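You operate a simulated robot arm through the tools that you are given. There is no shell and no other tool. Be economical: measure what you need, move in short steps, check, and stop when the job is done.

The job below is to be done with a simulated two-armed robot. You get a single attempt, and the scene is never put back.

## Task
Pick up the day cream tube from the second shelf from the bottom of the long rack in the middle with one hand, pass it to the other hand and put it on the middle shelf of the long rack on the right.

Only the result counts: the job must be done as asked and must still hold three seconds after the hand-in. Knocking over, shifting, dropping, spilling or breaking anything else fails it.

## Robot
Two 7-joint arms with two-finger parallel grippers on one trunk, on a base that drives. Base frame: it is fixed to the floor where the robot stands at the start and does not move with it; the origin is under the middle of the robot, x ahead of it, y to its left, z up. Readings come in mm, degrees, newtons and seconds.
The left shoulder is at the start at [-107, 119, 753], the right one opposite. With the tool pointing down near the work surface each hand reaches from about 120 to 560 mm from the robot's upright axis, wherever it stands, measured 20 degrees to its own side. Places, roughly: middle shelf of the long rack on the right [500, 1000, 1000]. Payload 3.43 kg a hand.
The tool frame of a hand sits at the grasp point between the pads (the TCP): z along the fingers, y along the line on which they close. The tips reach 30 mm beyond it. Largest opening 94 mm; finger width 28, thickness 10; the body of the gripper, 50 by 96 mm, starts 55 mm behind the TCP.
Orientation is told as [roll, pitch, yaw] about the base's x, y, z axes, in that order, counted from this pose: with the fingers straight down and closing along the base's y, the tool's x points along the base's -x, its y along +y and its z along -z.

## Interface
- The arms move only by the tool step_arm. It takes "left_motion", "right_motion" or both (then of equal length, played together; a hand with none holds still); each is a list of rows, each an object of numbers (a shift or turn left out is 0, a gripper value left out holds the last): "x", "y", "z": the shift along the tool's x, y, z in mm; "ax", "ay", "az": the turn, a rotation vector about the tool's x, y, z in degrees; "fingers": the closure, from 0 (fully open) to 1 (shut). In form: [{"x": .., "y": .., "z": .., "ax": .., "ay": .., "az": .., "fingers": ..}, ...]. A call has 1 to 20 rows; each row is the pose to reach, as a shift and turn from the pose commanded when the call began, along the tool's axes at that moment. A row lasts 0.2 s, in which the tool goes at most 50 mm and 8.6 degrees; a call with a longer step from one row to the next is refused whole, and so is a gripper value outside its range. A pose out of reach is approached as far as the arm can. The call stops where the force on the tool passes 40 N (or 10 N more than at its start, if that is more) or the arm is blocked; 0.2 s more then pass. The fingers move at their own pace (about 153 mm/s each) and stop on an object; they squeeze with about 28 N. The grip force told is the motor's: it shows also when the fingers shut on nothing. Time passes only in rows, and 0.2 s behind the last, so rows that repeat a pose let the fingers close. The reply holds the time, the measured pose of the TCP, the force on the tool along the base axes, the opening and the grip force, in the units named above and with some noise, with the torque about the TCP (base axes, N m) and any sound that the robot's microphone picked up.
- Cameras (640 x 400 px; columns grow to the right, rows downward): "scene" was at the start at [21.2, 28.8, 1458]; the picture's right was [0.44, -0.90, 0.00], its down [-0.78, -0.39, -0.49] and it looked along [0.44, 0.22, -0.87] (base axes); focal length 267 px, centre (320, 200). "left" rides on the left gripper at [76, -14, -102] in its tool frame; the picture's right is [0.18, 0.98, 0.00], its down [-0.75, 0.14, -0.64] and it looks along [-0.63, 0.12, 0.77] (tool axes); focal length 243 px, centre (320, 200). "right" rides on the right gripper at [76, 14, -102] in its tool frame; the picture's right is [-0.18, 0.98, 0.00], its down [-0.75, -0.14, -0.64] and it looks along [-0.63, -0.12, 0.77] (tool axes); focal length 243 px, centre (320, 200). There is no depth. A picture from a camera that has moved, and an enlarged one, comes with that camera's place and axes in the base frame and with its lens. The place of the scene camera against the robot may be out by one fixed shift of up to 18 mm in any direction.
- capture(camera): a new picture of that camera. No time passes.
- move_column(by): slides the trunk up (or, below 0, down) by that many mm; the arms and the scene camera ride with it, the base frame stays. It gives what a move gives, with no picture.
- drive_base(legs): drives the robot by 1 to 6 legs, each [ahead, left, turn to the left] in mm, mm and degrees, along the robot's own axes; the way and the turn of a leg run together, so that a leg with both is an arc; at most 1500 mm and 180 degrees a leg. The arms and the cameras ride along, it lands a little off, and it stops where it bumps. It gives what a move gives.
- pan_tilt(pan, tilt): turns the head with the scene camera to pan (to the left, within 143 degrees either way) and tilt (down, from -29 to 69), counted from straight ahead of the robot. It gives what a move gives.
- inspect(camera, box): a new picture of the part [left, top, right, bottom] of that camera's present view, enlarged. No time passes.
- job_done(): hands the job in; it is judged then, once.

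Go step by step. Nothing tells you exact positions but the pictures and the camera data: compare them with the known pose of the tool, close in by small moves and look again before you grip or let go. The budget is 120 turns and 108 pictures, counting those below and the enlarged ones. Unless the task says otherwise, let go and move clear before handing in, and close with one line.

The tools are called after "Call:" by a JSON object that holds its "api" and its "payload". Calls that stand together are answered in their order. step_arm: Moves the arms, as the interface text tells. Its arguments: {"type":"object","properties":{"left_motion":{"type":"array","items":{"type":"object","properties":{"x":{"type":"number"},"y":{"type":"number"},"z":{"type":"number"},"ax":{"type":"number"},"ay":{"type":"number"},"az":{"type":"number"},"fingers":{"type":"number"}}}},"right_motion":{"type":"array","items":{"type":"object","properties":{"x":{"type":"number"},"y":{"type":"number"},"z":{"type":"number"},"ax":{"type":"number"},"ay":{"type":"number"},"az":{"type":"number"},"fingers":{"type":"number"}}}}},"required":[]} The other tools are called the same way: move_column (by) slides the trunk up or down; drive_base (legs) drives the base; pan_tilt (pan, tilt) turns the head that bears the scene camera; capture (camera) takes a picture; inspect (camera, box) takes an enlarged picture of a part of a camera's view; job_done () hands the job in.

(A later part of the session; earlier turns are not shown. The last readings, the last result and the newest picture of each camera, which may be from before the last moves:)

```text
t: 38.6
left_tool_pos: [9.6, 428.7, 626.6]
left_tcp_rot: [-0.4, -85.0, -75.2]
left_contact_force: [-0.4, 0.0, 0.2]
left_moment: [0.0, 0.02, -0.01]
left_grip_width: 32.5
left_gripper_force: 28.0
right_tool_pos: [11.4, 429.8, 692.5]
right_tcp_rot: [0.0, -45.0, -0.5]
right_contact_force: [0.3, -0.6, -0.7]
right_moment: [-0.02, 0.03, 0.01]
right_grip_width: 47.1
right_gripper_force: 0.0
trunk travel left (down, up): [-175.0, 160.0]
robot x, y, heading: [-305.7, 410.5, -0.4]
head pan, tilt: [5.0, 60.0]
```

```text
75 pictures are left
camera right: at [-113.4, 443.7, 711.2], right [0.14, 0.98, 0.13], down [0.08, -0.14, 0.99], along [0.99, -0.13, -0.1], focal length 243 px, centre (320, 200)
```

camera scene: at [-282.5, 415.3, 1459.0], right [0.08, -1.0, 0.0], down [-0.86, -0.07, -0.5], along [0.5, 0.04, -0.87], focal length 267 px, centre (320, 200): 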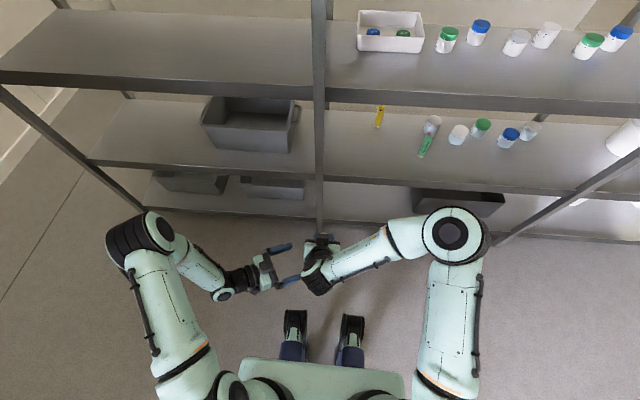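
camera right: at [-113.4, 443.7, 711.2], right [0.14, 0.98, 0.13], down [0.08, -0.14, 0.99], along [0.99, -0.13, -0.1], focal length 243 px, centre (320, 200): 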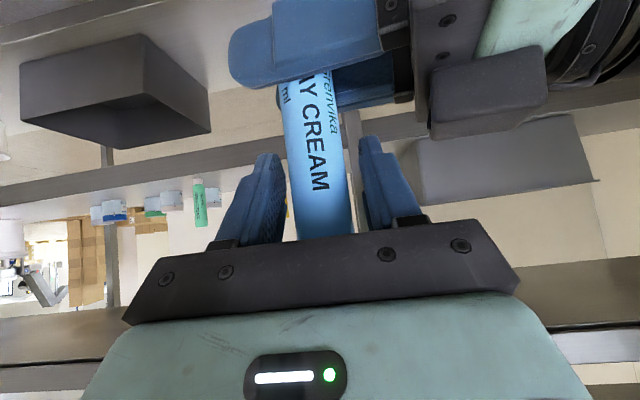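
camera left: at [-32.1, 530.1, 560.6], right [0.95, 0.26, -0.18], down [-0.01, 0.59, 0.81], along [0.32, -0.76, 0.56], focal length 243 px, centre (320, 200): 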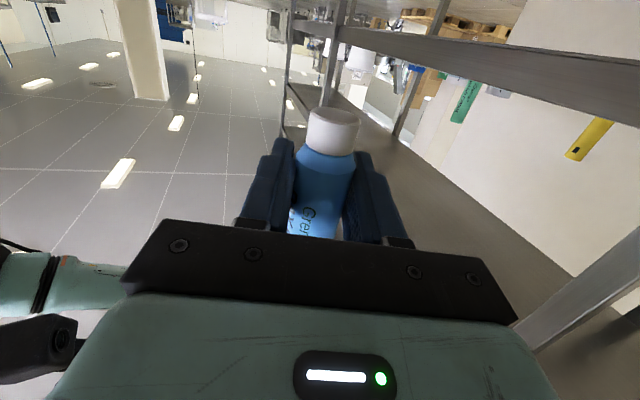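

The right fingers are free of the tube on both sides. Withdraw the right hand back and up, then off to the right.

Call:
{"api": "step_arm", "payload": {"right_motion": [{"z": -20}, {"z": -45}, {"z": -75}, {"z": -105}, {"z": -110, "y": -40}, {"z": -110, "y": -85}, {"z": -110, "y": -130}, {"z": -110, "y": -170}, {"z": -110, "y": -170}]}}

Call:
{"api": "capture", "payload": {"camera": "scene"}}

Call:
{"api": "capture", "payload": {"camera": "left"}}

```text
t: 40.6
left_tool_pos: [9.7, 429.4, 627.1]
left_tcp_rot: [-0.5, -85.0, -74.9]
left_contact_force: [0.4, -0.4, -0.6]
left_moment: [0.01, 0.0, 0.02]
left_grip_width: 32.3
left_gripper_force: 27.8
right_tool_pos: [-3.1, 267.6, 780.3]
right_tcp_rot: [-0.1, -44.9, -0.5]
right_contact_force: [0.4, 0.2, 0.7]
right_moment: [-0.03, 0.01, 0.01]
right_grip_width: 46.8
right_gripper_force: 0.1
right hand out of reach, approached as far as the arm can: row 5, 6, 7, 8, 9
trunk travel left (down, up): [-175.0, 160.0]
robot x, y, heading: [-312.3, 410.9, -0.4]
head pan, tilt: [5.0, 60.0]
```

```text
74 pictures are left
camera scene: at [-282.2, 415.5, 1459.0], right [0.08, -1.0, 0.0], down [-0.86, -0.07, -0.5], along [0.5, 0.04, -0.87], focal length 267 px, centre (320, 200)
```

scene: 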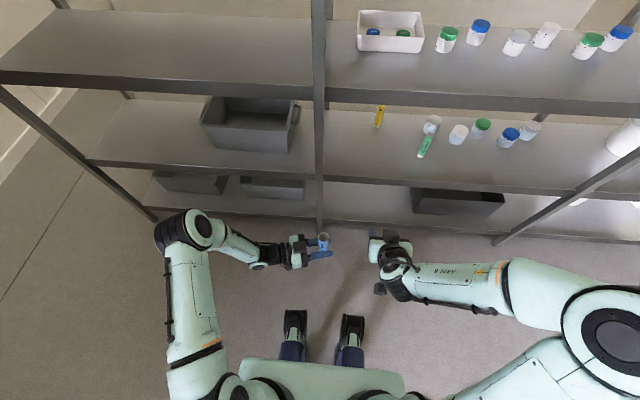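

```text
73 pictures are left
camera left: at [-30.7, 529.9, 560.5], right [0.95, 0.26, -0.18], down [-0.01, 0.59, 0.81], along [0.32, -0.76, 0.56], focal length 243 px, centre (320, 200)
```

left: 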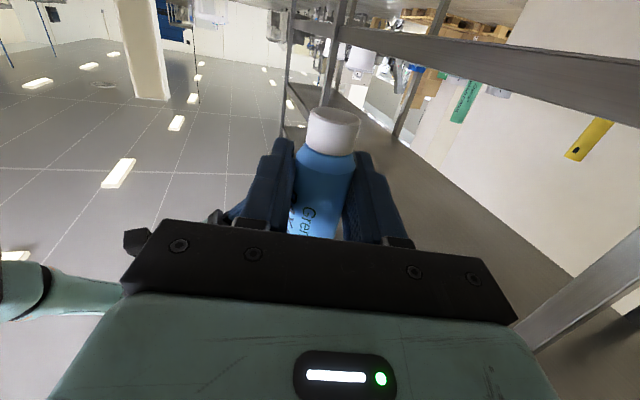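

Handover succeeded; the left hand holds the tube by its lower part. Raise the trunk, swing the left hand forward, and move it up.

Call:
{"api": "move_column", "payload": {"by": 158}}

Call:
{"api": "step_arm", "payload": {"left_motion": [{"y": 8, "z": -31, "x": -10, "ax": -7.5, "az": -0.65}, {"y": 16, "z": -62, "x": -20, "ax": -15, "az": -1.3}, {"y": 24, "z": -93, "x": -30, "ax": -22.4, "az": -1.95}, {"y": 32, "z": -124, "x": -40, "ax": -29.9, "az": -2.6}, {"y": 40, "z": -155, "x": -50, "ax": -37.4, "az": -3.25}, {"y": 48, "z": -186, "x": -60, "ax": -44.9, "az": -3.9}, {"y": 56, "z": -217, "x": -70, "ax": -52.3, "az": -4.55}, {"y": 65, "z": -249, "x": -79, "ax": -59.8, "az": -5.2}, {"y": 65, "z": -249, "x": -79, "ax": -59.8, "az": -5.2}]}}

Call:
{"api": "pan_tilt", "payload": {"pan": 30, "tilt": 40}}

Call:
{"api": "capture", "payload": {"camera": "scene"}}

```text
t: 42.4
left_tool_pos: [8.7, 430.1, 786.2]
left_tcp_rot: [-0.5, -85.0, -75.1]
left_contact_force: [-0.3, -0.4, -0.4]
left_moment: [-0.01, 0.01, -0.02]
left_grip_width: 32.6
left_gripper_force: 27.8
right_tool_pos: [63.1, 267.1, 984.9]
right_tcp_rot: [0.1, -51.0, -0.5]
right_contact_force: [-0.2, -0.1, -0.4]
right_moment: [0.02, 0.0, 0.01]
right_grip_width: 47.0
right_gripper_force: 0.1
trunk travel left (down, up): [-333.0, 2.0]
robot x, y, heading: [-310.3, 409.2, -0.2]
head pan, tilt: [5.0, 60.0]
```

```text
t: 44.4
left_tool_pos: [14.8, 680.4, 888.5]
left_tcp_rot: [-0.3, -85.0, -15.0]
left_contact_force: [-0.2, 1.2, 0.0]
left_moment: [-0.01, -0.01, -0.01]
left_grip_width: 32.5
left_gripper_force: 28.2
right_tool_pos: [63.5, 266.8, 984.4]
right_tcp_rot: [0.1, -51.0, -0.5]
right_contact_force: [-0.6, 0.1, 0.4]
right_moment: [-0.01, -0.01, 0.03]
right_grip_width: 46.8
right_gripper_force: 0.0
trunk travel left (down, up): [-333.0, 2.0]
robot x, y, heading: [-314.0, 408.8, -0.4]
head pan, tilt: [5.0, 60.0]
```

```text
t: 45.3
left_tool_pos: [14.8, 681.3, 886.7]
left_tcp_rot: [-0.1, -85.1, -15.4]
left_contact_force: [-0.6, -0.2, -0.2]
left_moment: [-0.03, 0.07, -0.06]
left_grip_width: 32.6
left_gripper_force: 28.0
right_tool_pos: [63.7, 266.9, 983.9]
right_tcp_rot: [0.0, -51.1, -0.5]
right_contact_force: [0.2, 0.3, -0.1]
right_moment: [0.01, 0.01, 0.02]
right_grip_width: 46.9
right_gripper_force: 0.0
trunk travel left (down, up): [-333.0, 2.0]
robot x, y, heading: [-312.8, 410.6, -0.4]
head pan, tilt: [30.0, 40.0]
```

```text
72 pictures are left
camera scene: at [-279.7, 451.8, 1646.9], right [0.49, -0.87, 0.0], down [-0.56, -0.32, -0.77], along [0.67, 0.38, -0.64], focal length 267 px, centre (320, 200)
```

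scene: 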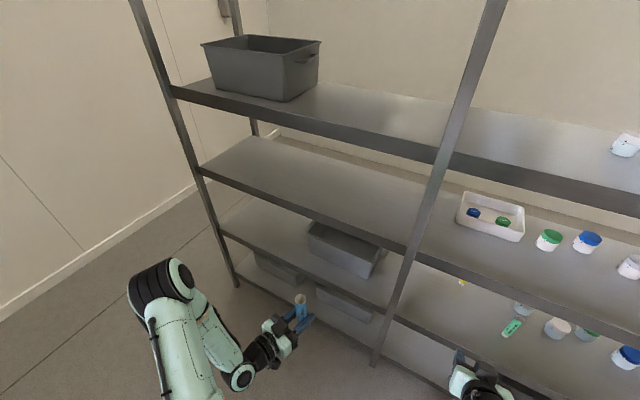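

The middle shelf (empty, z≈976±) is between the gray-bin shelf above and the bin shelf below. Tuck the right hand lower, raise the left hand above shelf height, and drive left.

Call:
{"api": "step_arm", "payload": {"left_motion": [{"x": -30, "z": -3}, {"x": -60, "z": -5}, {"x": -90, "z": -8}, {"x": -120, "z": -10}, {"x": -150, "z": -13}, {"x": -177, "z": -15}, {"x": -177, "z": -15}], "right_motion": [{"x": 30, "z": 9}, {"x": 60, "z": 18}, {"x": 90, "z": 25}, {"x": 120, "z": 33}, {"x": 150, "z": 40}, {"x": 178, "z": 45}, {"x": 178, "z": 45}]}}

Call:
{"api": "drive_base", "payload": {"legs": [[0, 280, 0]]}}

Call:
{"api": "capture", "payload": {"camera": "left"}}

Call:
{"api": "capture", "payload": {"camera": "scene"}}

```text
t: 46.9
left_tool_pos: [36.0, 706.1, 1066.8]
left_tcp_rot: [-0.7, -85.1, -14.8]
left_contact_force: [-0.8, -0.3, 0.4]
left_moment: [0.0, -0.03, -0.03]
left_grip_width: 32.7
left_gripper_force: 27.7
left hand out of reach, approached as far as the arm can: row 2, 3, 4, 5, 6, 7
right_tool_pos: [40.4, 279.9, 817.7]
right_tcp_rot: [-0.2, -51.0, -0.5]
right_contact_force: [-0.4, -0.6, -0.5]
right_moment: [0.04, 0.01, -0.02]
right_grip_width: 46.8
right_gripper_force: 0.0
right hand out of reach, approached as far as the arm can: row 1, 2, 3, 4, 5, 6, 7
trunk travel left (down, up): [-333.0, 2.0]
robot x, y, heading: [-310.1, 412.8, -0.5]
head pan, tilt: [30.0, 40.0]
```

```text
t: 49.9
left_tool_pos: [39.2, 984.7, 1065.8]
left_tcp_rot: [-0.2, -85.0, -15.3]
left_contact_force: [0.5, 0.6, -0.5]
left_moment: [0.0, -0.02, 0.01]
left_grip_width: 32.5
left_gripper_force: 28.0
right_tool_pos: [41.9, 559.0, 818.5]
right_tcp_rot: [-0.2, -51.0, -0.5]
right_contact_force: [0.3, 0.2, -0.3]
right_moment: [0.0, -0.01, -0.02]
right_grip_width: 47.0
right_gripper_force: 0.0
trunk travel left (down, up): [-333.0, 2.0]
robot x, y, heading: [-309.3, 689.9, -0.4]
head pan, tilt: [30.0, 40.0]
```

```text
71 pictures are left
camera left: at [-70.1, 998.8, 999.1], right [0.25, 0.95, -0.18], down [-0.52, 0.29, 0.81], along [0.82, -0.1, 0.56], focal length 243 px, centre (320, 200)
```

left: 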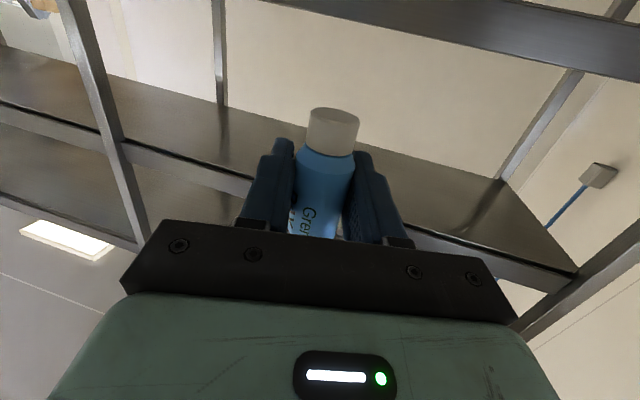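

```text
70 pictures are left
camera scene: at [-277.5, 731.2, 1646.9], right [0.49, -0.87, 0.0], down [-0.56, -0.32, -0.77], along [0.67, 0.38, -0.64], focal length 267 px, centre (320, 200)
```

scene: 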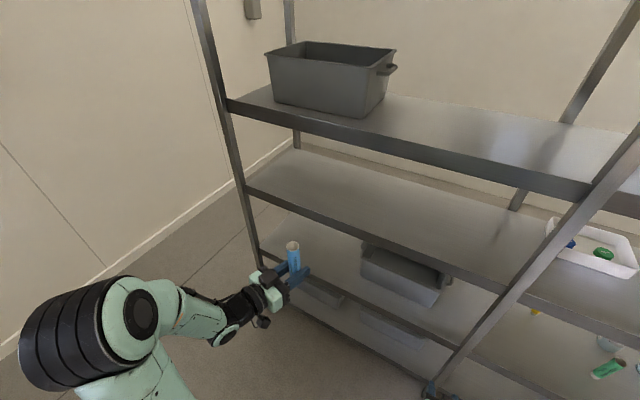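

Shelf top ≈980; tube bottom at ≈1026 clears it. Drive forward 250 mm.

Call:
{"api": "drive_base", "payload": {"legs": [[245, 0, 0]]}}

Call:
{"api": "pan_tilt", "payload": {"pan": 40, "tilt": 55}}

Call:
{"api": "capture", "payload": {"camera": "scene"}}

Call:
{"api": "capture", "payload": {"camera": "left"}}

```text
t: 51.7
left_tool_pos: [280.3, 985.2, 1065.5]
left_tcp_rot: [-0.2, -85.1, -14.9]
left_contact_force: [0.4, -0.2, 0.0]
left_moment: [0.01, -0.04, 0.01]
left_grip_width: 32.9
left_gripper_force: 27.8
right_tool_pos: [287.1, 560.3, 817.8]
right_tcp_rot: [-0.3, -51.0, 0.0]
right_contact_force: [0.2, 0.1, -0.4]
right_moment: [0.01, 0.0, 0.0]
right_grip_width: 47.0
right_gripper_force: 0.1
trunk travel left (down, up): [-333.0, 2.0]
robot x, y, heading: [-69.6, 686.9, -0.1]
head pan, tilt: [30.0, 40.0]
```

```text
t: 52.5
left_tool_pos: [280.7, 985.9, 1066.3]
left_tcp_rot: [-0.1, -85.0, -15.0]
left_contact_force: [-0.2, 0.6, -0.3]
left_moment: [0.0, 0.0, 0.01]
left_grip_width: 32.5
left_gripper_force: 28.1
right_tool_pos: [286.3, 560.1, 818.1]
right_tcp_rot: [-0.2, -51.0, -0.1]
right_contact_force: [0.2, 0.2, 0.1]
right_moment: [-0.01, 0.0, 0.01]
right_grip_width: 47.1
right_gripper_force: 0.0
trunk travel left (down, up): [-333.0, 2.0]
robot x, y, heading: [-62.2, 689.4, -0.1]
head pan, tilt: [40.0, 55.0]
```

```text
69 pictures are left
camera scene: at [-52.2, 733.9, 1626.3], right [0.64, -0.77, 0.0], down [-0.63, -0.53, -0.57], along [0.44, 0.37, -0.82], focal length 267 px, centre (320, 200)
```

scene: 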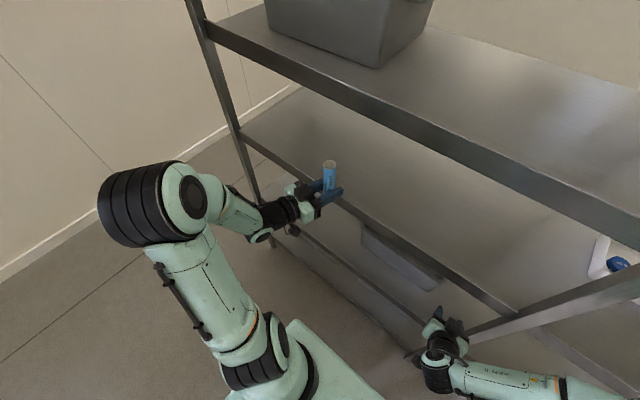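

```text
68 pictures are left
camera left: at [171.8, 999.1, 999.1], right [0.24, 0.95, -0.18], down [-0.52, 0.29, 0.81], along [0.82, -0.1, 0.56], focal length 243 px, centre (320, 200)
```

left: 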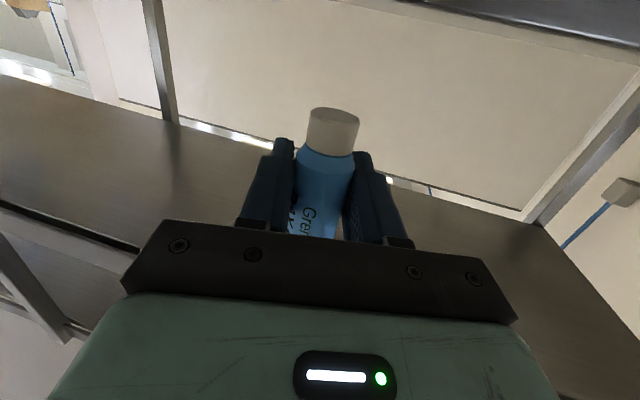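

Edge clear. Extend the left hand straight forward to x≈400 over the shelf.

Call:
{"api": "step_arm", "payload": {"left_motion": [{"x": -2, "y": 6, "z": 23}, {"x": -4, "y": 12, "z": 46}, {"x": -6, "y": 18, "z": 69}, {"x": -8, "y": 24, "z": 92}, {"x": -10, "y": 31, "z": 114}, {"x": -10, "y": 31, "z": 114}]}}

Call:
{"api": "capture", "payload": {"camera": "scene"}}

Call:
{"api": "capture", "payload": {"camera": "left"}}

```text
t: 53.9
left_tool_pos: [399.3, 986.0, 1068.3]
left_tcp_rot: [-0.4, -85.0, -14.7]
left_contact_force: [-0.6, 0.8, 0.2]
left_moment: [0.0, 0.0, -0.01]
left_grip_width: 32.5
left_gripper_force: 28.0
right_tool_pos: [287.1, 559.3, 819.1]
right_tcp_rot: [-0.2, -50.9, -0.1]
right_contact_force: [0.0, -0.4, -0.6]
right_moment: [0.01, 0.02, 0.03]
right_grip_width: 47.0
right_gripper_force: 0.0
trunk travel left (down, up): [-333.0, 2.0]
robot x, y, heading: [-65.3, 687.2, -0.1]
head pan, tilt: [40.0, 55.0]
```

```text
67 pictures are left
camera scene: at [-52.7, 733.9, 1626.2], right [0.64, -0.77, 0.0], down [-0.63, -0.53, -0.57], along [0.44, 0.37, -0.82], focal length 267 px, centre (320, 200)
```

scene: 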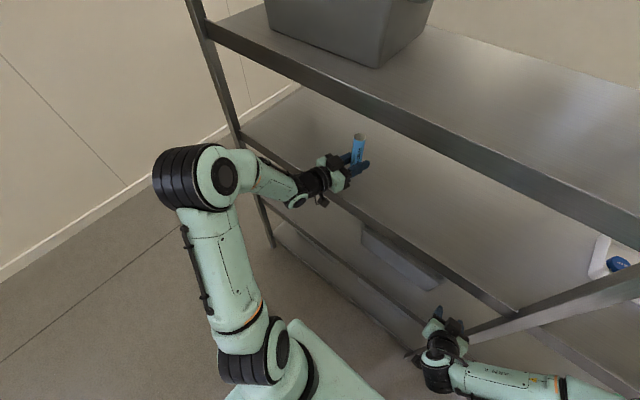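

```text
66 pictures are left
camera left: at [291.1, 999.2, 1000.1], right [0.24, 0.95, -0.18], down [-0.52, 0.29, 0.81], along [0.82, -0.1, 0.56], focal length 243 px, centre (320, 200)
```

left: 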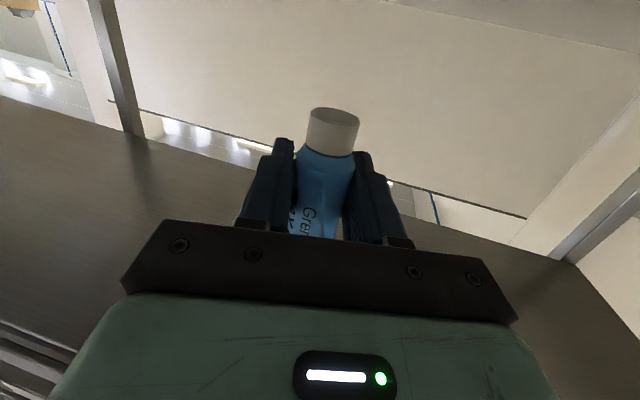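

Zoom in to check how far the tube is inside the shelf edge.

Call:
{"api": "inspect", "payload": {"camera": "scene", "box": [270, 100, 430, 240]}}

```text
2.86 times, centred on (350, 170) of scene
camera zoom: at [-52.7, 733.9, 1626.2], right [0.64, -0.77, 0.0], down [-0.63, -0.53, -0.57], along [0.44, 0.37, -0.82], focal length 763 px, centre (234, 286)
```

zoom: 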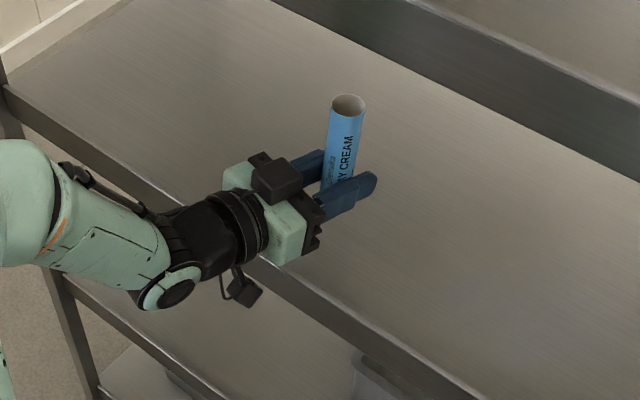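

Tube is ~50 mm inside the edge and the hand camera stays in front of it. Lower 40 mm.

Call:
{"api": "step_arm", "payload": {"left_motion": [{"x": 10, "z": 1}, {"x": 20, "z": 2}, {"x": 30, "z": 3}, {"x": 38, "z": 3}, {"x": 41, "z": 3.5}, {"x": 41, "z": 3.5}]}}

Call:
{"api": "inspect", "payload": {"camera": "scene", "box": [270, 100, 430, 240]}}

Call:
{"api": "capture", "payload": {"camera": "left"}}

```text
t: 55.3
left_tool_pos: [398.7, 986.9, 1026.4]
left_tcp_rot: [-0.1, -85.0, -15.1]
left_contact_force: [-0.3, -0.4, 0.5]
left_moment: [0.01, 0.05, 0.01]
left_grip_width: 32.7
left_gripper_force: 28.0
right_tool_pos: [285.9, 559.8, 818.1]
right_tcp_rot: [-0.3, -51.0, -0.1]
right_contact_force: [-0.7, 0.0, 0.4]
right_moment: [0.0, 0.0, 0.0]
right_grip_width: 46.8
right_gripper_force: 0.1
trunk travel left (down, up): [-333.0, 2.0]
robot x, y, heading: [-66.2, 687.0, 0.0]
head pan, tilt: [40.0, 55.0]
```

```text
2.86 times, centred on (350, 170) of scene
camera zoom: at [-52.3, 733.9, 1626.2], right [0.64, -0.77, 0.0], down [-0.63, -0.53, -0.57], along [0.44, 0.37, -0.82], focal length 763 px, centre (234, 286)
```

zoom: 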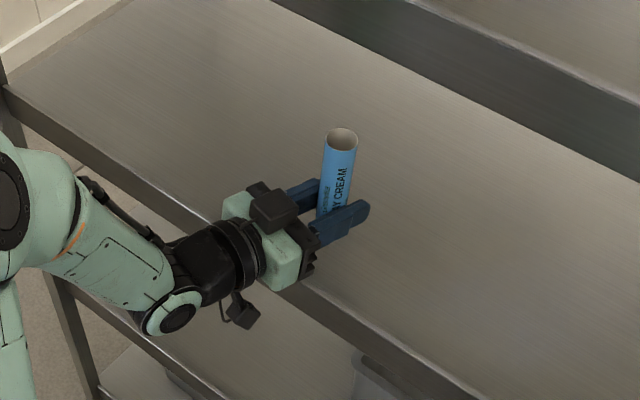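

```text
63 pictures are left
camera left: at [290.5, 999.7, 959.5], right [0.24, 0.95, -0.18], down [-0.52, 0.29, 0.81], along [0.82, -0.1, 0.56], focal length 243 px, centre (320, 200)
```

left: 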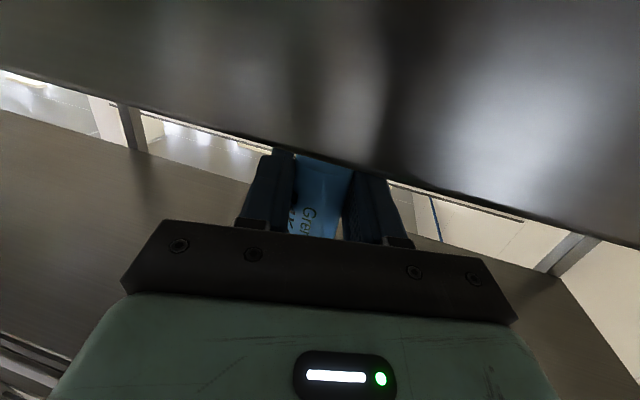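

Shelf top ≈981, tube bottom ≈986. Lower in small steps, watching force.

Call:
{"api": "step_arm", "payload": {"left_motion": [{"x": 1.5}, {"x": 3}, {"x": 3}]}}

Call:
{"api": "step_arm", "payload": {"left_motion": [{"x": 1}, {"x": 1.5}, {"x": 1.5}]}}

Call:
{"api": "step_arm", "payload": {"left_motion": [{"x": 0.7}, {"x": 1.2}, {"x": 1.2}]}}

```text
t: 56.1
left_tool_pos: [398.9, 985.8, 1021.3]
left_tcp_rot: [-0.4, -85.1, -14.9]
left_contact_force: [0.6, 0.6, -0.1]
left_moment: [0.0, -0.01, -0.03]
left_grip_width: 32.6
left_gripper_force: 28.6
right_tool_pos: [287.0, 559.5, 818.5]
right_tcp_rot: [-0.1, -51.0, -0.1]
right_contact_force: [0.2, 0.3, -0.4]
right_moment: [0.01, 0.03, -0.02]
right_grip_width: 47.1
right_gripper_force: 0.1
trunk travel left (down, up): [-333.0, 2.0]
robot x, y, heading: [-63.9, 688.9, 0.1]
head pan, tilt: [40.0, 55.0]
```

```text
t: 56.9
left_tool_pos: [398.9, 985.9, 1020.3]
left_tcp_rot: [-0.1, -85.0, -14.9]
left_contact_force: [0.2, -0.5, -0.6]
left_moment: [0.03, 0.05, -0.01]
left_grip_width: 32.9
left_gripper_force: 28.0
right_tool_pos: [286.8, 561.1, 818.2]
right_tcp_rot: [-0.2, -51.0, -0.2]
right_contact_force: [0.4, -0.2, -0.3]
right_moment: [0.01, -0.02, 0.01]
right_grip_width: 47.0
right_gripper_force: 0.0
trunk travel left (down, up): [-333.0, 2.0]
robot x, y, heading: [-65.8, 688.3, -0.1]
head pan, tilt: [40.0, 55.0]
```

```text
t: 57.7
left_tool_pos: [398.8, 985.2, 1019.5]
left_tcp_rot: [-0.2, -85.0, -14.9]
left_contact_force: [-0.2, -0.6, 0.9]
left_moment: [0.02, 0.0, -0.02]
left_grip_width: 32.5
left_gripper_force: 28.2
right_tool_pos: [287.4, 559.8, 819.1]
right_tcp_rot: [-0.2, -51.0, -0.1]
right_contact_force: [0.7, 0.4, -0.2]
right_moment: [0.01, 0.06, 0.01]
right_grip_width: 46.9
right_gripper_force: 0.1
trunk travel left (down, up): [-333.0, 2.0]
robot x, y, heading: [-65.9, 689.9, -0.3]
head pan, tilt: [40.0, 55.0]
```

No contact yet; continuing in 1 mm steps.

Call:
{"api": "step_arm", "payload": {"left_motion": [{"x": 1}, {"x": 1}]}}

Call:
{"api": "step_arm", "payload": {"left_motion": [{"x": 1}, {"x": 1}]}}

Call:
{"api": "capture", "payload": {"camera": "left"}}

```text
t: 58.3
left_tool_pos: [398.6, 985.3, 1018.2]
left_tcp_rot: [0.0, -85.0, -15.1]
left_contact_force: [0.4, -0.9, -0.2]
left_moment: [-0.04, 0.02, 0.0]
left_grip_width: 32.8
left_gripper_force: 28.0
right_tool_pos: [286.9, 559.1, 818.8]
right_tcp_rot: [-0.3, -51.1, -0.1]
right_contact_force: [0.2, 0.2, -0.3]
right_moment: [-0.01, 0.01, -0.02]
right_grip_width: 46.8
right_gripper_force: 0.1
trunk travel left (down, up): [-333.0, 2.0]
robot x, y, heading: [-64.6, 686.1, -0.1]
head pan, tilt: [40.0, 55.0]
```

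```text
t: 58.9
left_tool_pos: [398.3, 986.1, 1016.7]
left_tcp_rot: [-0.1, -85.0, -15.0]
left_contact_force: [0.8, 0.3, 0.3]
left_moment: [-0.02, -0.02, 0.03]
left_grip_width: 32.7
left_gripper_force: 28.1
right_tool_pos: [287.1, 559.6, 817.9]
right_tcp_rot: [-0.3, -51.0, -0.1]
right_contact_force: [0.4, 0.1, -0.8]
right_moment: [0.02, 0.01, 0.02]
right_grip_width: 46.9
right_gripper_force: 0.1
trunk travel left (down, up): [-333.0, 2.0]
robot x, y, heading: [-66.2, 687.4, -0.3]
head pan, tilt: [40.0, 55.0]
```

```text
62 pictures are left
camera left: at [289.7, 999.4, 950.0], right [0.24, 0.95, -0.18], down [-0.52, 0.29, 0.81], along [0.82, -0.1, 0.56], focal length 243 px, centre (320, 200)
```

left: 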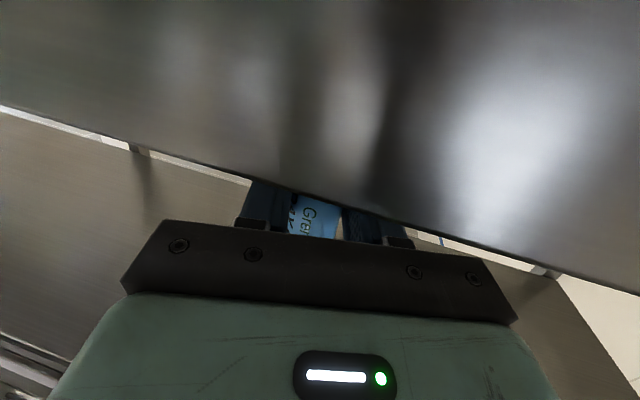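

Edge triangulates to z≈978; contact should be imminent.

Call:
{"api": "step_arm", "payload": {"left_motion": [{"x": 1}, {"x": 1}]}}

Call:
{"api": "step_arm", "payload": {"left_motion": [{"x": 1}, {"x": 1}]}}

Call:
{"api": "inspect", "payload": {"camera": "scene", "box": [310, 120, 390, 190]}}

```text
t: 59.5
left_tool_pos: [398.4, 987.6, 1015.3]
left_tcp_rot: [0.0, -85.1, -15.0]
left_contact_force: [0.7, 0.1, -0.6]
left_moment: [-0.02, 0.0, -0.02]
left_grip_width: 32.9
left_gripper_force: 28.1
right_tool_pos: [286.9, 560.0, 818.3]
right_tcp_rot: [-0.2, -51.0, -0.1]
right_contact_force: [-0.2, -0.3, -0.3]
right_moment: [0.03, -0.02, -0.02]
right_grip_width: 47.0
right_gripper_force: 0.1
trunk travel left (down, up): [-333.0, 2.0]
robot x, y, heading: [-66.8, 688.7, -0.2]
head pan, tilt: [40.0, 55.0]
```

```text
t: 60.1
left_tool_pos: [398.1, 985.6, 1015.4]
left_tcp_rot: [-0.2, -85.0, -15.1]
left_contact_force: [0.0, 0.0, -0.4]
left_moment: [0.0, -0.01, 0.01]
left_grip_width: 32.6
left_gripper_force: 28.3
right_tool_pos: [288.7, 560.2, 818.1]
right_tcp_rot: [-0.2, -50.9, -0.1]
right_contact_force: [-0.6, -0.5, -0.7]
right_moment: [-0.03, 0.01, 0.01]
right_grip_width: 47.0
right_gripper_force: 0.0
trunk travel left (down, up): [-333.0, 2.0]
robot x, y, heading: [-65.0, 688.4, -0.3]
head pan, tilt: [40.0, 55.0]
```

```text
5.71 times, centred on (350, 155) of scene
camera zoom: at [-52.3, 733.9, 1626.2], right [0.64, -0.77, 0.0], down [-0.63, -0.53, -0.57], along [0.44, 0.37, -0.82], focal length 1526 px, centre (149, 457)
```

zoom: 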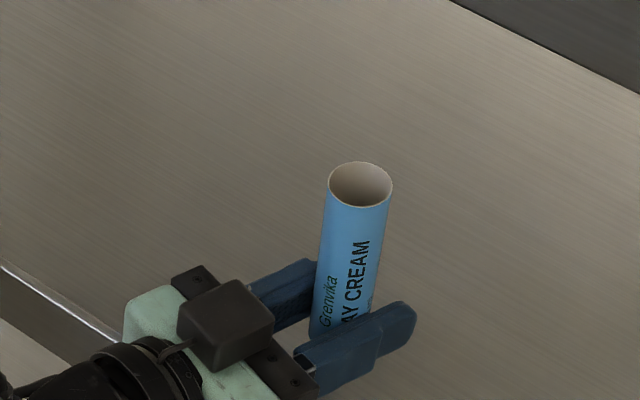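

Still no contact; continuing 1 mm at a time.

Call:
{"api": "step_arm", "payload": {"left_motion": [{"x": 1}, {"x": 1}]}}

Call:
{"api": "step_arm", "payload": {"left_motion": [{"x": 1}, {"x": 1}]}}

Call:
{"api": "step_arm", "payload": {"left_motion": [{"x": 1}, {"x": 1}]}}

```text
t: 60.7
left_tool_pos: [397.3, 986.2, 1014.7]
left_tcp_rot: [0.0, -85.0, -15.1]
left_contact_force: [1.2, -0.6, 0.5]
left_moment: [-0.01, -0.02, -0.01]
left_grip_width: 32.5
left_gripper_force: 28.2
right_tool_pos: [287.5, 558.5, 817.6]
right_tcp_rot: [-0.2, -51.0, -0.1]
right_contact_force: [-0.4, -0.5, 1.1]
right_moment: [0.03, 0.02, 0.0]
right_grip_width: 46.9
right_gripper_force: 0.0
trunk travel left (down, up): [-333.0, 2.0]
robot x, y, heading: [-61.1, 691.8, 0.1]
head pan, tilt: [40.0, 55.0]
```

```text
t: 61.3
left_tool_pos: [397.7, 985.9, 1013.3]
left_tcp_rot: [-0.1, -85.0, -15.0]
left_contact_force: [0.3, 0.7, -0.6]
left_moment: [0.0, 0.02, 0.0]
left_grip_width: 32.6
left_gripper_force: 28.0
right_tool_pos: [286.7, 559.6, 817.5]
right_tcp_rot: [-0.1, -51.0, -0.1]
right_contact_force: [0.6, 0.8, 1.5]
right_moment: [-0.04, 0.01, 0.0]
right_grip_width: 46.9
right_gripper_force: 0.1
trunk travel left (down, up): [-333.0, 2.0]
robot x, y, heading: [-66.5, 687.8, 0.2]
head pan, tilt: [40.0, 55.0]
```

```text
t: 61.9
left_tool_pos: [397.8, 985.8, 1012.8]
left_tcp_rot: [-0.2, -84.9, -15.0]
left_contact_force: [0.3, -1.0, -0.6]
left_moment: [0.0, -0.01, -0.04]
left_grip_width: 32.4
left_gripper_force: 27.4
right_tool_pos: [287.2, 560.5, 817.3]
right_tcp_rot: [-0.2, -50.9, -0.1]
right_contact_force: [0.4, -0.8, 0.1]
right_moment: [0.0, 0.02, 0.02]
right_grip_width: 47.0
right_gripper_force: 0.0
trunk travel left (down, up): [-333.0, 2.0]
robot x, y, heading: [-66.2, 685.3, -0.2]
head pan, tilt: [40.0, 55.0]
```

Continue gently.

Call:
{"api": "step_arm", "payload": {"left_motion": [{"x": 1}, {"x": 1}]}}

Call:
{"api": "step_arm", "payload": {"left_motion": [{"x": 1}, {"x": 1}]}}

Call:
{"api": "step_arm", "payload": {"left_motion": [{"x": 1}, {"x": 1}]}}

Call:
{"api": "capture", "payload": {"camera": "left"}}

```text
t: 62.5
left_tool_pos: [398.1, 986.1, 1011.0]
left_tcp_rot: [-0.2, -85.0, -15.1]
left_contact_force: [0.1, 0.3, -0.1]
left_moment: [-0.01, -0.01, 0.0]
left_grip_width: 32.6
left_gripper_force: 28.1
right_tool_pos: [288.3, 560.4, 817.8]
right_tcp_rot: [-0.2, -50.9, -0.1]
right_contact_force: [0.5, 0.1, 0.1]
right_moment: [0.0, 0.01, -0.01]
right_grip_width: 47.2
right_gripper_force: 0.1
trunk travel left (down, up): [-333.0, 2.0]
robot x, y, heading: [-67.4, 685.5, -0.2]
head pan, tilt: [40.0, 55.0]
```

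```text
t: 63.1
left_tool_pos: [397.2, 985.9, 1010.7]
left_tcp_rot: [-0.2, -85.0, -15.0]
left_contact_force: [0.2, -0.3, -0.4]
left_moment: [0.0, 0.0, -0.04]
left_grip_width: 32.5
left_gripper_force: 28.2
right_tool_pos: [286.2, 559.7, 818.5]
right_tcp_rot: [-0.2, -51.0, -0.1]
right_contact_force: [0.2, -0.4, 0.0]
right_moment: [0.02, -0.05, 0.02]
right_grip_width: 47.2
right_gripper_force: 0.1
trunk travel left (down, up): [-333.0, 2.0]
robot x, y, heading: [-66.1, 687.8, -0.0]
head pan, tilt: [40.0, 55.0]
```

```text
t: 63.7
left_tool_pos: [397.2, 984.8, 1009.9]
left_tcp_rot: [-0.2, -85.0, -15.1]
left_contact_force: [-0.1, 0.5, 0.3]
left_moment: [0.01, 0.01, 0.02]
left_grip_width: 32.6
left_gripper_force: 27.8
right_tool_pos: [287.3, 558.6, 818.7]
right_tcp_rot: [-0.2, -51.0, -0.1]
right_contact_force: [0.4, -0.1, -1.1]
right_moment: [-0.03, 0.0, -0.02]
right_grip_width: 46.9
right_gripper_force: 0.0
trunk travel left (down, up): [-333.0, 2.0]
robot x, y, heading: [-65.4, 686.5, -0.1]
head pan, tilt: [40.0, 55.0]
```

```text
60 pictures are left
camera left: at [288.6, 999.4, 942.4], right [0.24, 0.95, -0.18], down [-0.52, 0.29, 0.81], along [0.82, -0.1, 0.56], focal length 243 px, centre (320, 200)
```

left: 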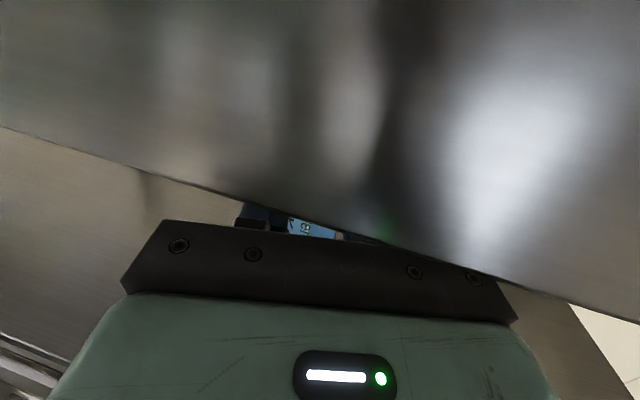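

Edge now triangulates to ≈[328, z 976]. Continue with small steps, checking force.

Call:
{"api": "step_arm", "payload": {"left_motion": [{"x": 1}, {"x": 1}]}}

Call:
{"api": "step_arm", "payload": {"left_motion": [{"x": 1}, {"x": 1}]}}

Call:
{"api": "inspect", "payload": {"camera": "scene", "box": [310, 120, 390, 190]}}

```text
t: 64.3
left_tool_pos: [399.0, 987.4, 1008.2]
left_tcp_rot: [0.0, -84.9, -15.0]
left_contact_force: [0.2, -0.1, -0.1]
left_moment: [-0.01, -0.02, 0.0]
left_grip_width: 32.7
left_gripper_force: 28.2
right_tool_pos: [286.4, 559.8, 817.2]
right_tcp_rot: [-0.2, -50.9, -0.1]
right_contact_force: [-0.2, 0.2, -0.4]
right_moment: [0.02, 0.02, 0.01]
right_grip_width: 46.9
right_gripper_force: 0.0
trunk travel left (down, up): [-333.0, 2.0]
robot x, y, heading: [-61.6, 689.5, 0.1]
head pan, tilt: [40.0, 55.0]
```

```text
t: 64.9
left_tool_pos: [397.8, 986.2, 1006.9]
left_tcp_rot: [0.0, -84.9, -15.0]
left_contact_force: [0.0, -0.1, -0.7]
left_moment: [0.02, -0.02, 0.0]
left_grip_width: 32.8
left_gripper_force: 28.3
right_tool_pos: [286.9, 559.5, 819.8]
right_tcp_rot: [-0.2, -51.0, -0.1]
right_contact_force: [-1.2, 0.4, -0.1]
right_moment: [-0.02, 0.0, 0.01]
right_grip_width: 47.1
right_gripper_force: 0.1
trunk travel left (down, up): [-333.0, 2.0]
robot x, y, heading: [-68.4, 691.8, 0.1]
head pan, tilt: [40.0, 55.0]
```

```text
5.71 times, centred on (350, 155) of scene
camera zoom: at [-52.3, 733.9, 1626.2], right [0.64, -0.77, 0.0], down [-0.63, -0.53, -0.57], along [0.44, 0.37, -0.82], focal length 1526 px, centre (149, 457)
```

zoom: 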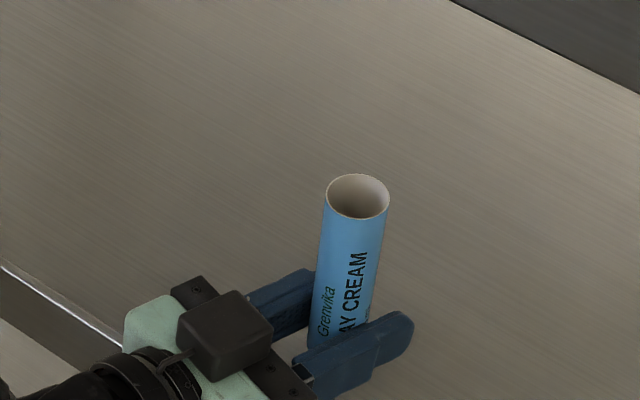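

Cross-checking the tube top suggests the scene camera reads ~16 mm high, so the shelf is likely ≈960–966. Continue down.

Call:
{"api": "step_arm", "payload": {"left_motion": [{"x": 1}, {"x": 2}, {"x": 2}]}}

Call:
{"api": "step_arm", "payload": {"left_motion": [{"x": 1}, {"x": 1}]}}

Call:
{"api": "step_arm", "payload": {"left_motion": [{"x": 1}, {"x": 1}]}}

Call:
{"api": "step_arm", "payload": {"left_motion": [{"x": 1}, {"x": 1}]}}

```text
t: 65.7
left_tool_pos: [396.7, 986.9, 1004.6]
left_tcp_rot: [0.0, -85.1, -15.2]
left_contact_force: [-0.3, 0.9, -0.1]
left_moment: [0.02, 0.01, 0.0]
left_grip_width: 32.5
left_gripper_force: 28.2
right_tool_pos: [286.9, 560.8, 817.0]
right_tcp_rot: [-0.2, -51.0, -0.2]
right_contact_force: [0.2, 0.8, 0.2]
right_moment: [0.01, -0.02, 0.01]
right_grip_width: 47.0
right_gripper_force: 0.0
trunk travel left (down, up): [-333.0, 2.0]
robot x, y, heading: [-67.9, 689.4, -0.4]
head pan, tilt: [40.0, 55.0]
```

```text
t: 66.3
left_tool_pos: [396.0, 986.4, 1003.0]
left_tcp_rot: [-0.2, -85.0, -15.0]
left_contact_force: [0.1, -0.4, -0.3]
left_moment: [0.0, 0.02, -0.02]
left_grip_width: 32.5
left_gripper_force: 28.1
right_tool_pos: [287.0, 560.1, 818.3]
right_tcp_rot: [-0.2, -51.0, -0.1]
right_contact_force: [-0.1, -0.8, -0.4]
right_moment: [-0.03, 0.03, -0.03]
right_grip_width: 46.9
right_gripper_force: 0.1
trunk travel left (down, up): [-333.0, 2.0]
robot x, y, heading: [-64.5, 690.2, 0.1]
head pan, tilt: [40.0, 55.0]
```

```text
t: 66.9
left_tool_pos: [396.1, 987.7, 1002.1]
left_tcp_rot: [-0.1, -85.0, -15.0]
left_contact_force: [0.1, -1.0, 0.0]
left_moment: [0.03, -0.01, 0.0]
left_grip_width: 32.4
left_gripper_force: 28.8
right_tool_pos: [286.0, 559.5, 818.2]
right_tcp_rot: [-0.2, -51.0, -0.1]
right_contact_force: [-0.4, 0.2, 0.1]
right_moment: [0.02, 0.0, -0.01]
right_grip_width: 46.8
right_gripper_force: 0.1
trunk travel left (down, up): [-333.0, 2.0]
robot x, y, heading: [-67.2, 689.7, -0.1]
head pan, tilt: [40.0, 55.0]
```

```text
t: 67.5
left_tool_pos: [396.3, 986.6, 1001.4]
left_tcp_rot: [-0.1, -85.0, -14.9]
left_contact_force: [-0.1, 0.1, 0.3]
left_moment: [0.01, 0.02, 0.02]
left_grip_width: 32.6
left_gripper_force: 27.8
right_tool_pos: [286.2, 560.8, 817.9]
right_tcp_rot: [-0.2, -51.0, 0.0]
right_contact_force: [-0.4, -0.4, -0.1]
right_moment: [0.03, -0.01, 0.01]
right_grip_width: 46.8
right_gripper_force: 0.1
trunk travel left (down, up): [-333.0, 2.0]
robot x, y, heading: [-66.3, 688.8, -0.4]
head pan, tilt: [40.0, 55.0]
```

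Still free; continue.

Call:
{"api": "step_arm", "payload": {"left_motion": [{"x": 1}, {"x": 1}]}}

Call:
{"api": "step_arm", "payload": {"left_motion": [{"x": 1}, {"x": 1}]}}

Call:
{"api": "step_arm", "payload": {"left_motion": [{"x": 1}, {"x": 1}]}}

Call:
{"api": "capture", "payload": {"camera": "left"}}

Call:
{"api": "inspect", "payload": {"camera": "scene", "box": [270, 120, 390, 230]}}

```text
t: 68.1
left_tool_pos: [395.9, 987.0, 999.2]
left_tcp_rot: [-0.1, -85.0, -15.0]
left_contact_force: [0.6, -0.1, 0.1]
left_moment: [-0.01, 0.01, 0.03]
left_grip_width: 32.6
left_gripper_force: 27.8
right_tool_pos: [286.9, 560.7, 818.5]
right_tcp_rot: [-0.2, -51.0, -0.1]
right_contact_force: [-0.2, -0.1, -0.1]
right_moment: [0.03, 0.02, 0.02]
right_grip_width: 47.0
right_gripper_force: 0.0
trunk travel left (down, up): [-333.0, 2.0]
robot x, y, heading: [-67.5, 687.7, -0.1]
head pan, tilt: [40.0, 55.0]
```

```text
t: 68.7
left_tool_pos: [395.9, 986.7, 1000.0]
left_tcp_rot: [-0.1, -84.9, -15.0]
left_contact_force: [-0.8, -0.4, -0.2]
left_moment: [-0.02, 0.02, -0.03]
left_grip_width: 32.7
left_gripper_force: 27.8
right_tool_pos: [287.2, 559.6, 818.7]
right_tcp_rot: [-0.2, -51.0, -0.2]
right_contact_force: [-0.5, 0.2, -0.1]
right_moment: [0.03, -0.03, 0.0]
right_grip_width: 47.1
right_gripper_force: 0.0
trunk travel left (down, up): [-333.0, 2.0]
robot x, y, heading: [-65.4, 680.1, -0.0]
head pan, tilt: [40.0, 55.0]
```

```text
t: 69.3
left_tool_pos: [396.2, 986.7, 999.0]
left_tcp_rot: [-0.2, -84.9, -15.1]
left_contact_force: [-0.3, 0.0, 0.6]
left_moment: [0.01, 0.02, 0.01]
left_grip_width: 32.7
left_gripper_force: 27.8
right_tool_pos: [287.0, 558.9, 817.9]
right_tcp_rot: [-0.3, -50.9, 0.0]
right_contact_force: [-0.2, 0.3, 0.7]
right_moment: [0.02, -0.02, 0.02]
right_grip_width: 47.1
right_gripper_force: 0.2
trunk travel left (down, up): [-333.0, 2.0]
robot x, y, heading: [-63.9, 688.4, -0.1]
head pan, tilt: [40.0, 55.0]
```

```text
58 pictures are left
camera left: at [287.3, 1000.4, 932.0], right [0.24, 0.95, -0.18], down [-0.52, 0.29, 0.81], along [0.82, -0.1, 0.56], focal length 243 px, centre (320, 200)
```

left: 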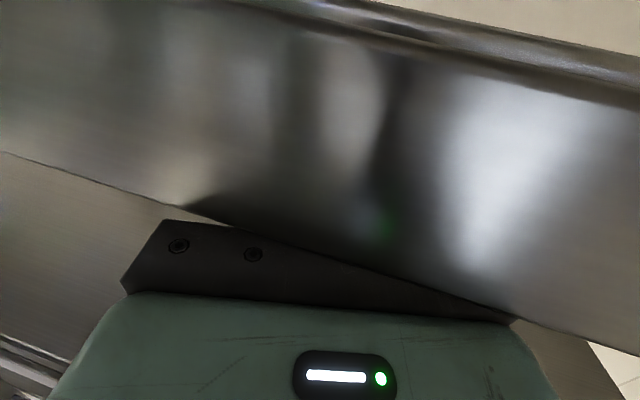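

```text
3.64 times, centred on (330, 175) of scene
camera zoom: at [-52.3, 733.9, 1626.2], right [0.64, -0.77, 0.0], down [-0.63, -0.53, -0.57], along [0.44, 0.37, -0.82], focal length 971 px, centre (284, 291)
```

zoom: 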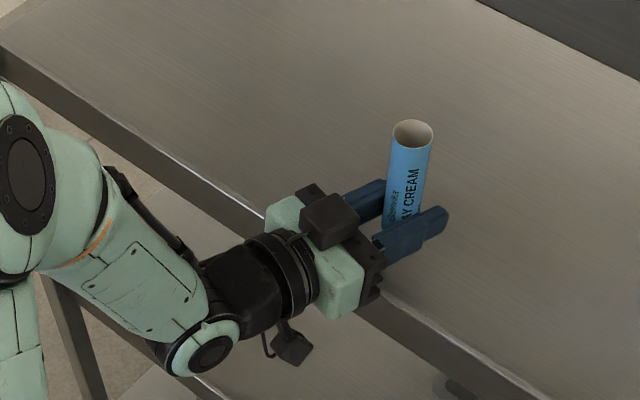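

No contact yet, so I want a direct look at the tube's bottom. I'll raise the right hand in front of the rack and turn its camera toward the tube.

Call:
{"api": "step_arm", "payload": {"right_motion": [{"x": 25, "z": -31}, {"x": -5, "z": -60}, {"x": -40, "z": -88}, {"x": -75, "z": -115}, {"x": -100, "z": -135}, {"x": -119, "z": -147}, {"x": -119, "z": -147}]}}

Call:
{"api": "step_arm", "payload": {"right_motion": [{"y": 15, "ax": -6.3, "az": -5.1}, {"y": 30, "ax": -12.6, "az": -10.2}, {"y": 45, "ax": -18.9, "az": -15.3}, {"y": 60, "ax": -25.2, "az": -20.4}, {"y": 75, "ax": -31.5, "az": -25.5}, {"y": 90, "ax": -37.8, "az": -30.6}, {"y": 110, "ax": -44.1, "az": -35.7}, {"y": 130, "ax": -50.5, "az": -40.9}, {"y": 130, "ax": -50.5, "az": -40.9}]}}

Call:
{"api": "capture", "payload": {"camera": "right"}}

```text
t: 70.9
left_tool_pos: [397.0, 987.2, 998.4]
left_tcp_rot: [-0.1, -84.9, -14.9]
left_contact_force: [-0.2, -0.5, 0.7]
left_moment: [0.0, -0.01, 0.03]
left_grip_width: 32.6
left_gripper_force: 28.3
right_tool_pos: [292.7, 579.6, 1018.8]
right_tcp_rot: [-0.1, -50.9, 0.0]
right_contact_force: [0.2, 0.0, 0.8]
right_moment: [-0.02, -0.01, 0.0]
right_grip_width: 47.1
right_gripper_force: 0.0
right hand out of reach, approached as far as the arm can: row 1, 2, 3, 4, 5, 6, 7
trunk travel left (down, up): [-333.0, 2.0]
robot x, y, heading: [-66.3, 687.5, -0.1]
head pan, tilt: [40.0, 55.0]
```

```text
t: 72.9
left_tool_pos: [396.2, 986.6, 998.9]
left_tcp_rot: [0.0, -85.1, -15.1]
left_contact_force: [0.0, 1.5, -0.2]
left_moment: [0.0, 0.04, 0.01]
left_grip_width: 32.6
left_gripper_force: 27.2
right_tool_pos: [295.5, 700.8, 1022.4]
right_tcp_rot: [0.0, -51.0, 64.8]
right_contact_force: [0.6, -0.6, -0.4]
right_moment: [-0.03, -0.01, 0.03]
right_grip_width: 47.1
right_gripper_force: 0.1
trunk travel left (down, up): [-333.0, 2.0]
robot x, y, heading: [-67.0, 687.7, -0.1]
head pan, tilt: [40.0, 55.0]
```

```text
56 pictures are left
camera right: at [228.8, 590.4, 1027.9], right [-0.84, 0.52, 0.14], down [0.12, -0.08, 0.99], along [0.53, 0.85, 0.01], focal length 243 px, centre (320, 200)
```

right: 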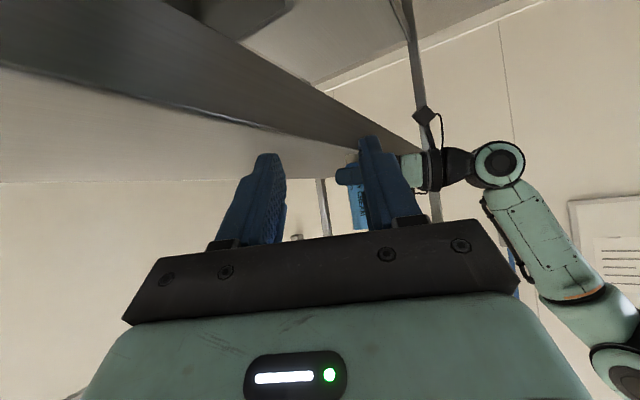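

Open the right fingers to clear the view and zoom.

Call:
{"api": "step_arm", "payload": {"right_motion": [{"fingers": 0.2}, {"fingers": 0}, {"fingers": 0}]}}

Call:
{"api": "inspect", "payload": {"camera": "right", "box": [310, 120, 430, 220]}}

```text
t: 73.7
left_tool_pos: [395.8, 987.2, 999.2]
left_tcp_rot: [-0.2, -85.0, -14.9]
left_contact_force: [0.2, 0.2, 0.8]
left_moment: [-0.05, -0.01, -0.03]
left_grip_width: 32.5
left_gripper_force: 27.9
right_tool_pos: [294.0, 701.6, 1021.6]
right_tcp_rot: [0.1, -50.9, 64.8]
right_contact_force: [0.5, -0.3, -0.1]
right_moment: [0.02, 0.01, 0.01]
right_grip_width: 94.1
right_gripper_force: 0.0
trunk travel left (down, up): [-333.0, 2.0]
robot x, y, heading: [-61.7, 683.4, -0.1]
head pan, tilt: [40.0, 55.0]
```

```text
4.00 times, centred on (370, 170) of right
camera zoom: at [228.8, 590.6, 1027.9], right [-0.84, 0.52, 0.14], down [0.12, -0.08, 0.99], along [0.53, 0.85, 0.01], focal length 970 px, centre (120, 320)
```

zoom: 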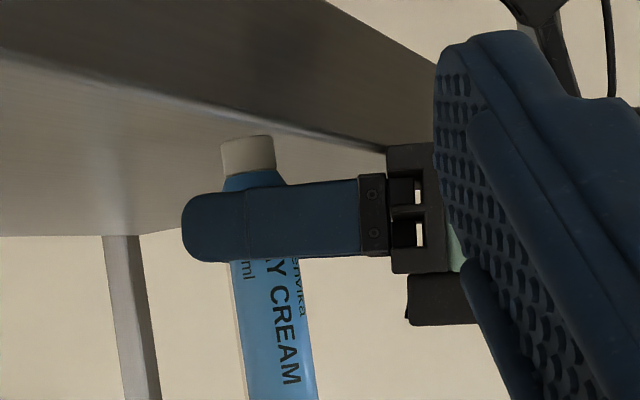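

Informative: the shelf has a raised front lip (≈978) with a lower deck, and the left palm is right above the lip. I'll raise the right camera for a look down at the tube base and deck.

Call:
{"api": "step_arm", "payload": {"right_motion": [{"x": -21, "z": -17, "ay": 3}, {"x": -42, "z": -35, "ay": 6}, {"x": -64, "z": -52, "ay": 9}, {"x": -85, "z": -69, "ay": 12}, {"x": -85, "z": -69, "ay": 12}]}}

Call:
{"api": "capture", "payload": {"camera": "right"}}

```text
t: 74.9
left_tool_pos: [396.0, 986.9, 999.0]
left_tcp_rot: [-0.6, -85.0, -14.6]
left_contact_force: [0.8, 0.7, -0.8]
left_moment: [-0.01, 0.01, 0.0]
left_grip_width: 32.5
left_gripper_force: 27.9
right_tool_pos: [292.2, 703.9, 1131.8]
right_tcp_rot: [0.0, -38.8, 64.8]
right_contact_force: [-0.1, -0.5, -0.8]
right_moment: [-0.01, -0.01, -0.02]
right_grip_width: 93.9
right_gripper_force: 0.0
trunk travel left (down, up): [-333.0, 2.0]
robot x, y, heading: [-66.1, 687.1, 0.0]
head pan, tilt: [40.0, 55.0]
```

```text
54 pictures are left
camera right: at [227.8, 597.3, 1164.5], right [-0.83, 0.55, 0.11], down [0.21, 0.11, 0.97], along [0.52, 0.83, -0.2], focal length 243 px, centre (320, 200)
```

right: 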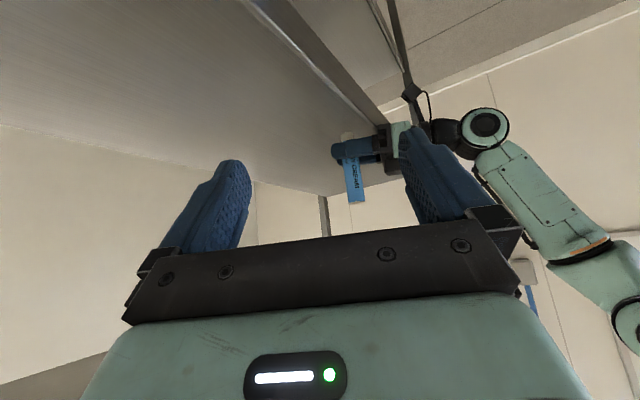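

Call:
{"api": "inspect", "payload": {"camera": "right", "box": [310, 90, 400, 210]}}

Call:
{"api": "inspect", "payload": {"camera": "right", "box": [240, 0, 400, 130]}}

```text
3.33 times, centred on (355, 150) of right
camera zoom: at [227.8, 597.3, 1164.5], right [-0.83, 0.55, 0.11], down [0.21, 0.11, 0.97], along [0.52, 0.83, -0.2], focal length 809 px, centre (203, 367)
```

zoom: 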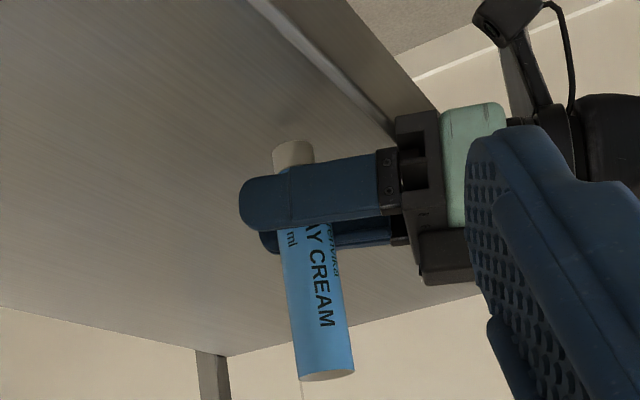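

```text
3.08 times, centred on (320, 65) of right
camera zoom: at [227.8, 597.3, 1164.5], right [-0.83, 0.55, 0.11], down [0.21, 0.11, 0.97], along [0.52, 0.83, -0.2], focal length 746 px, centre (320, 615)
```

zoom: 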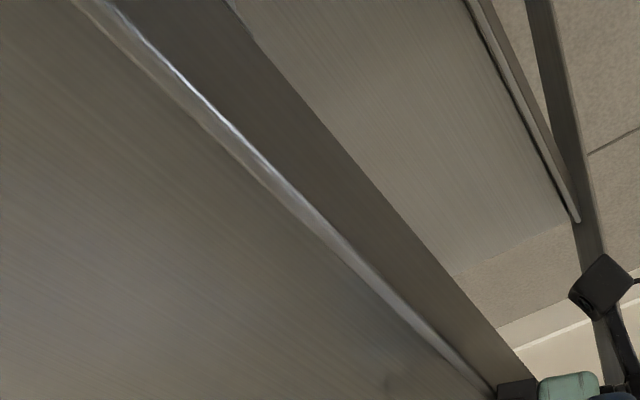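

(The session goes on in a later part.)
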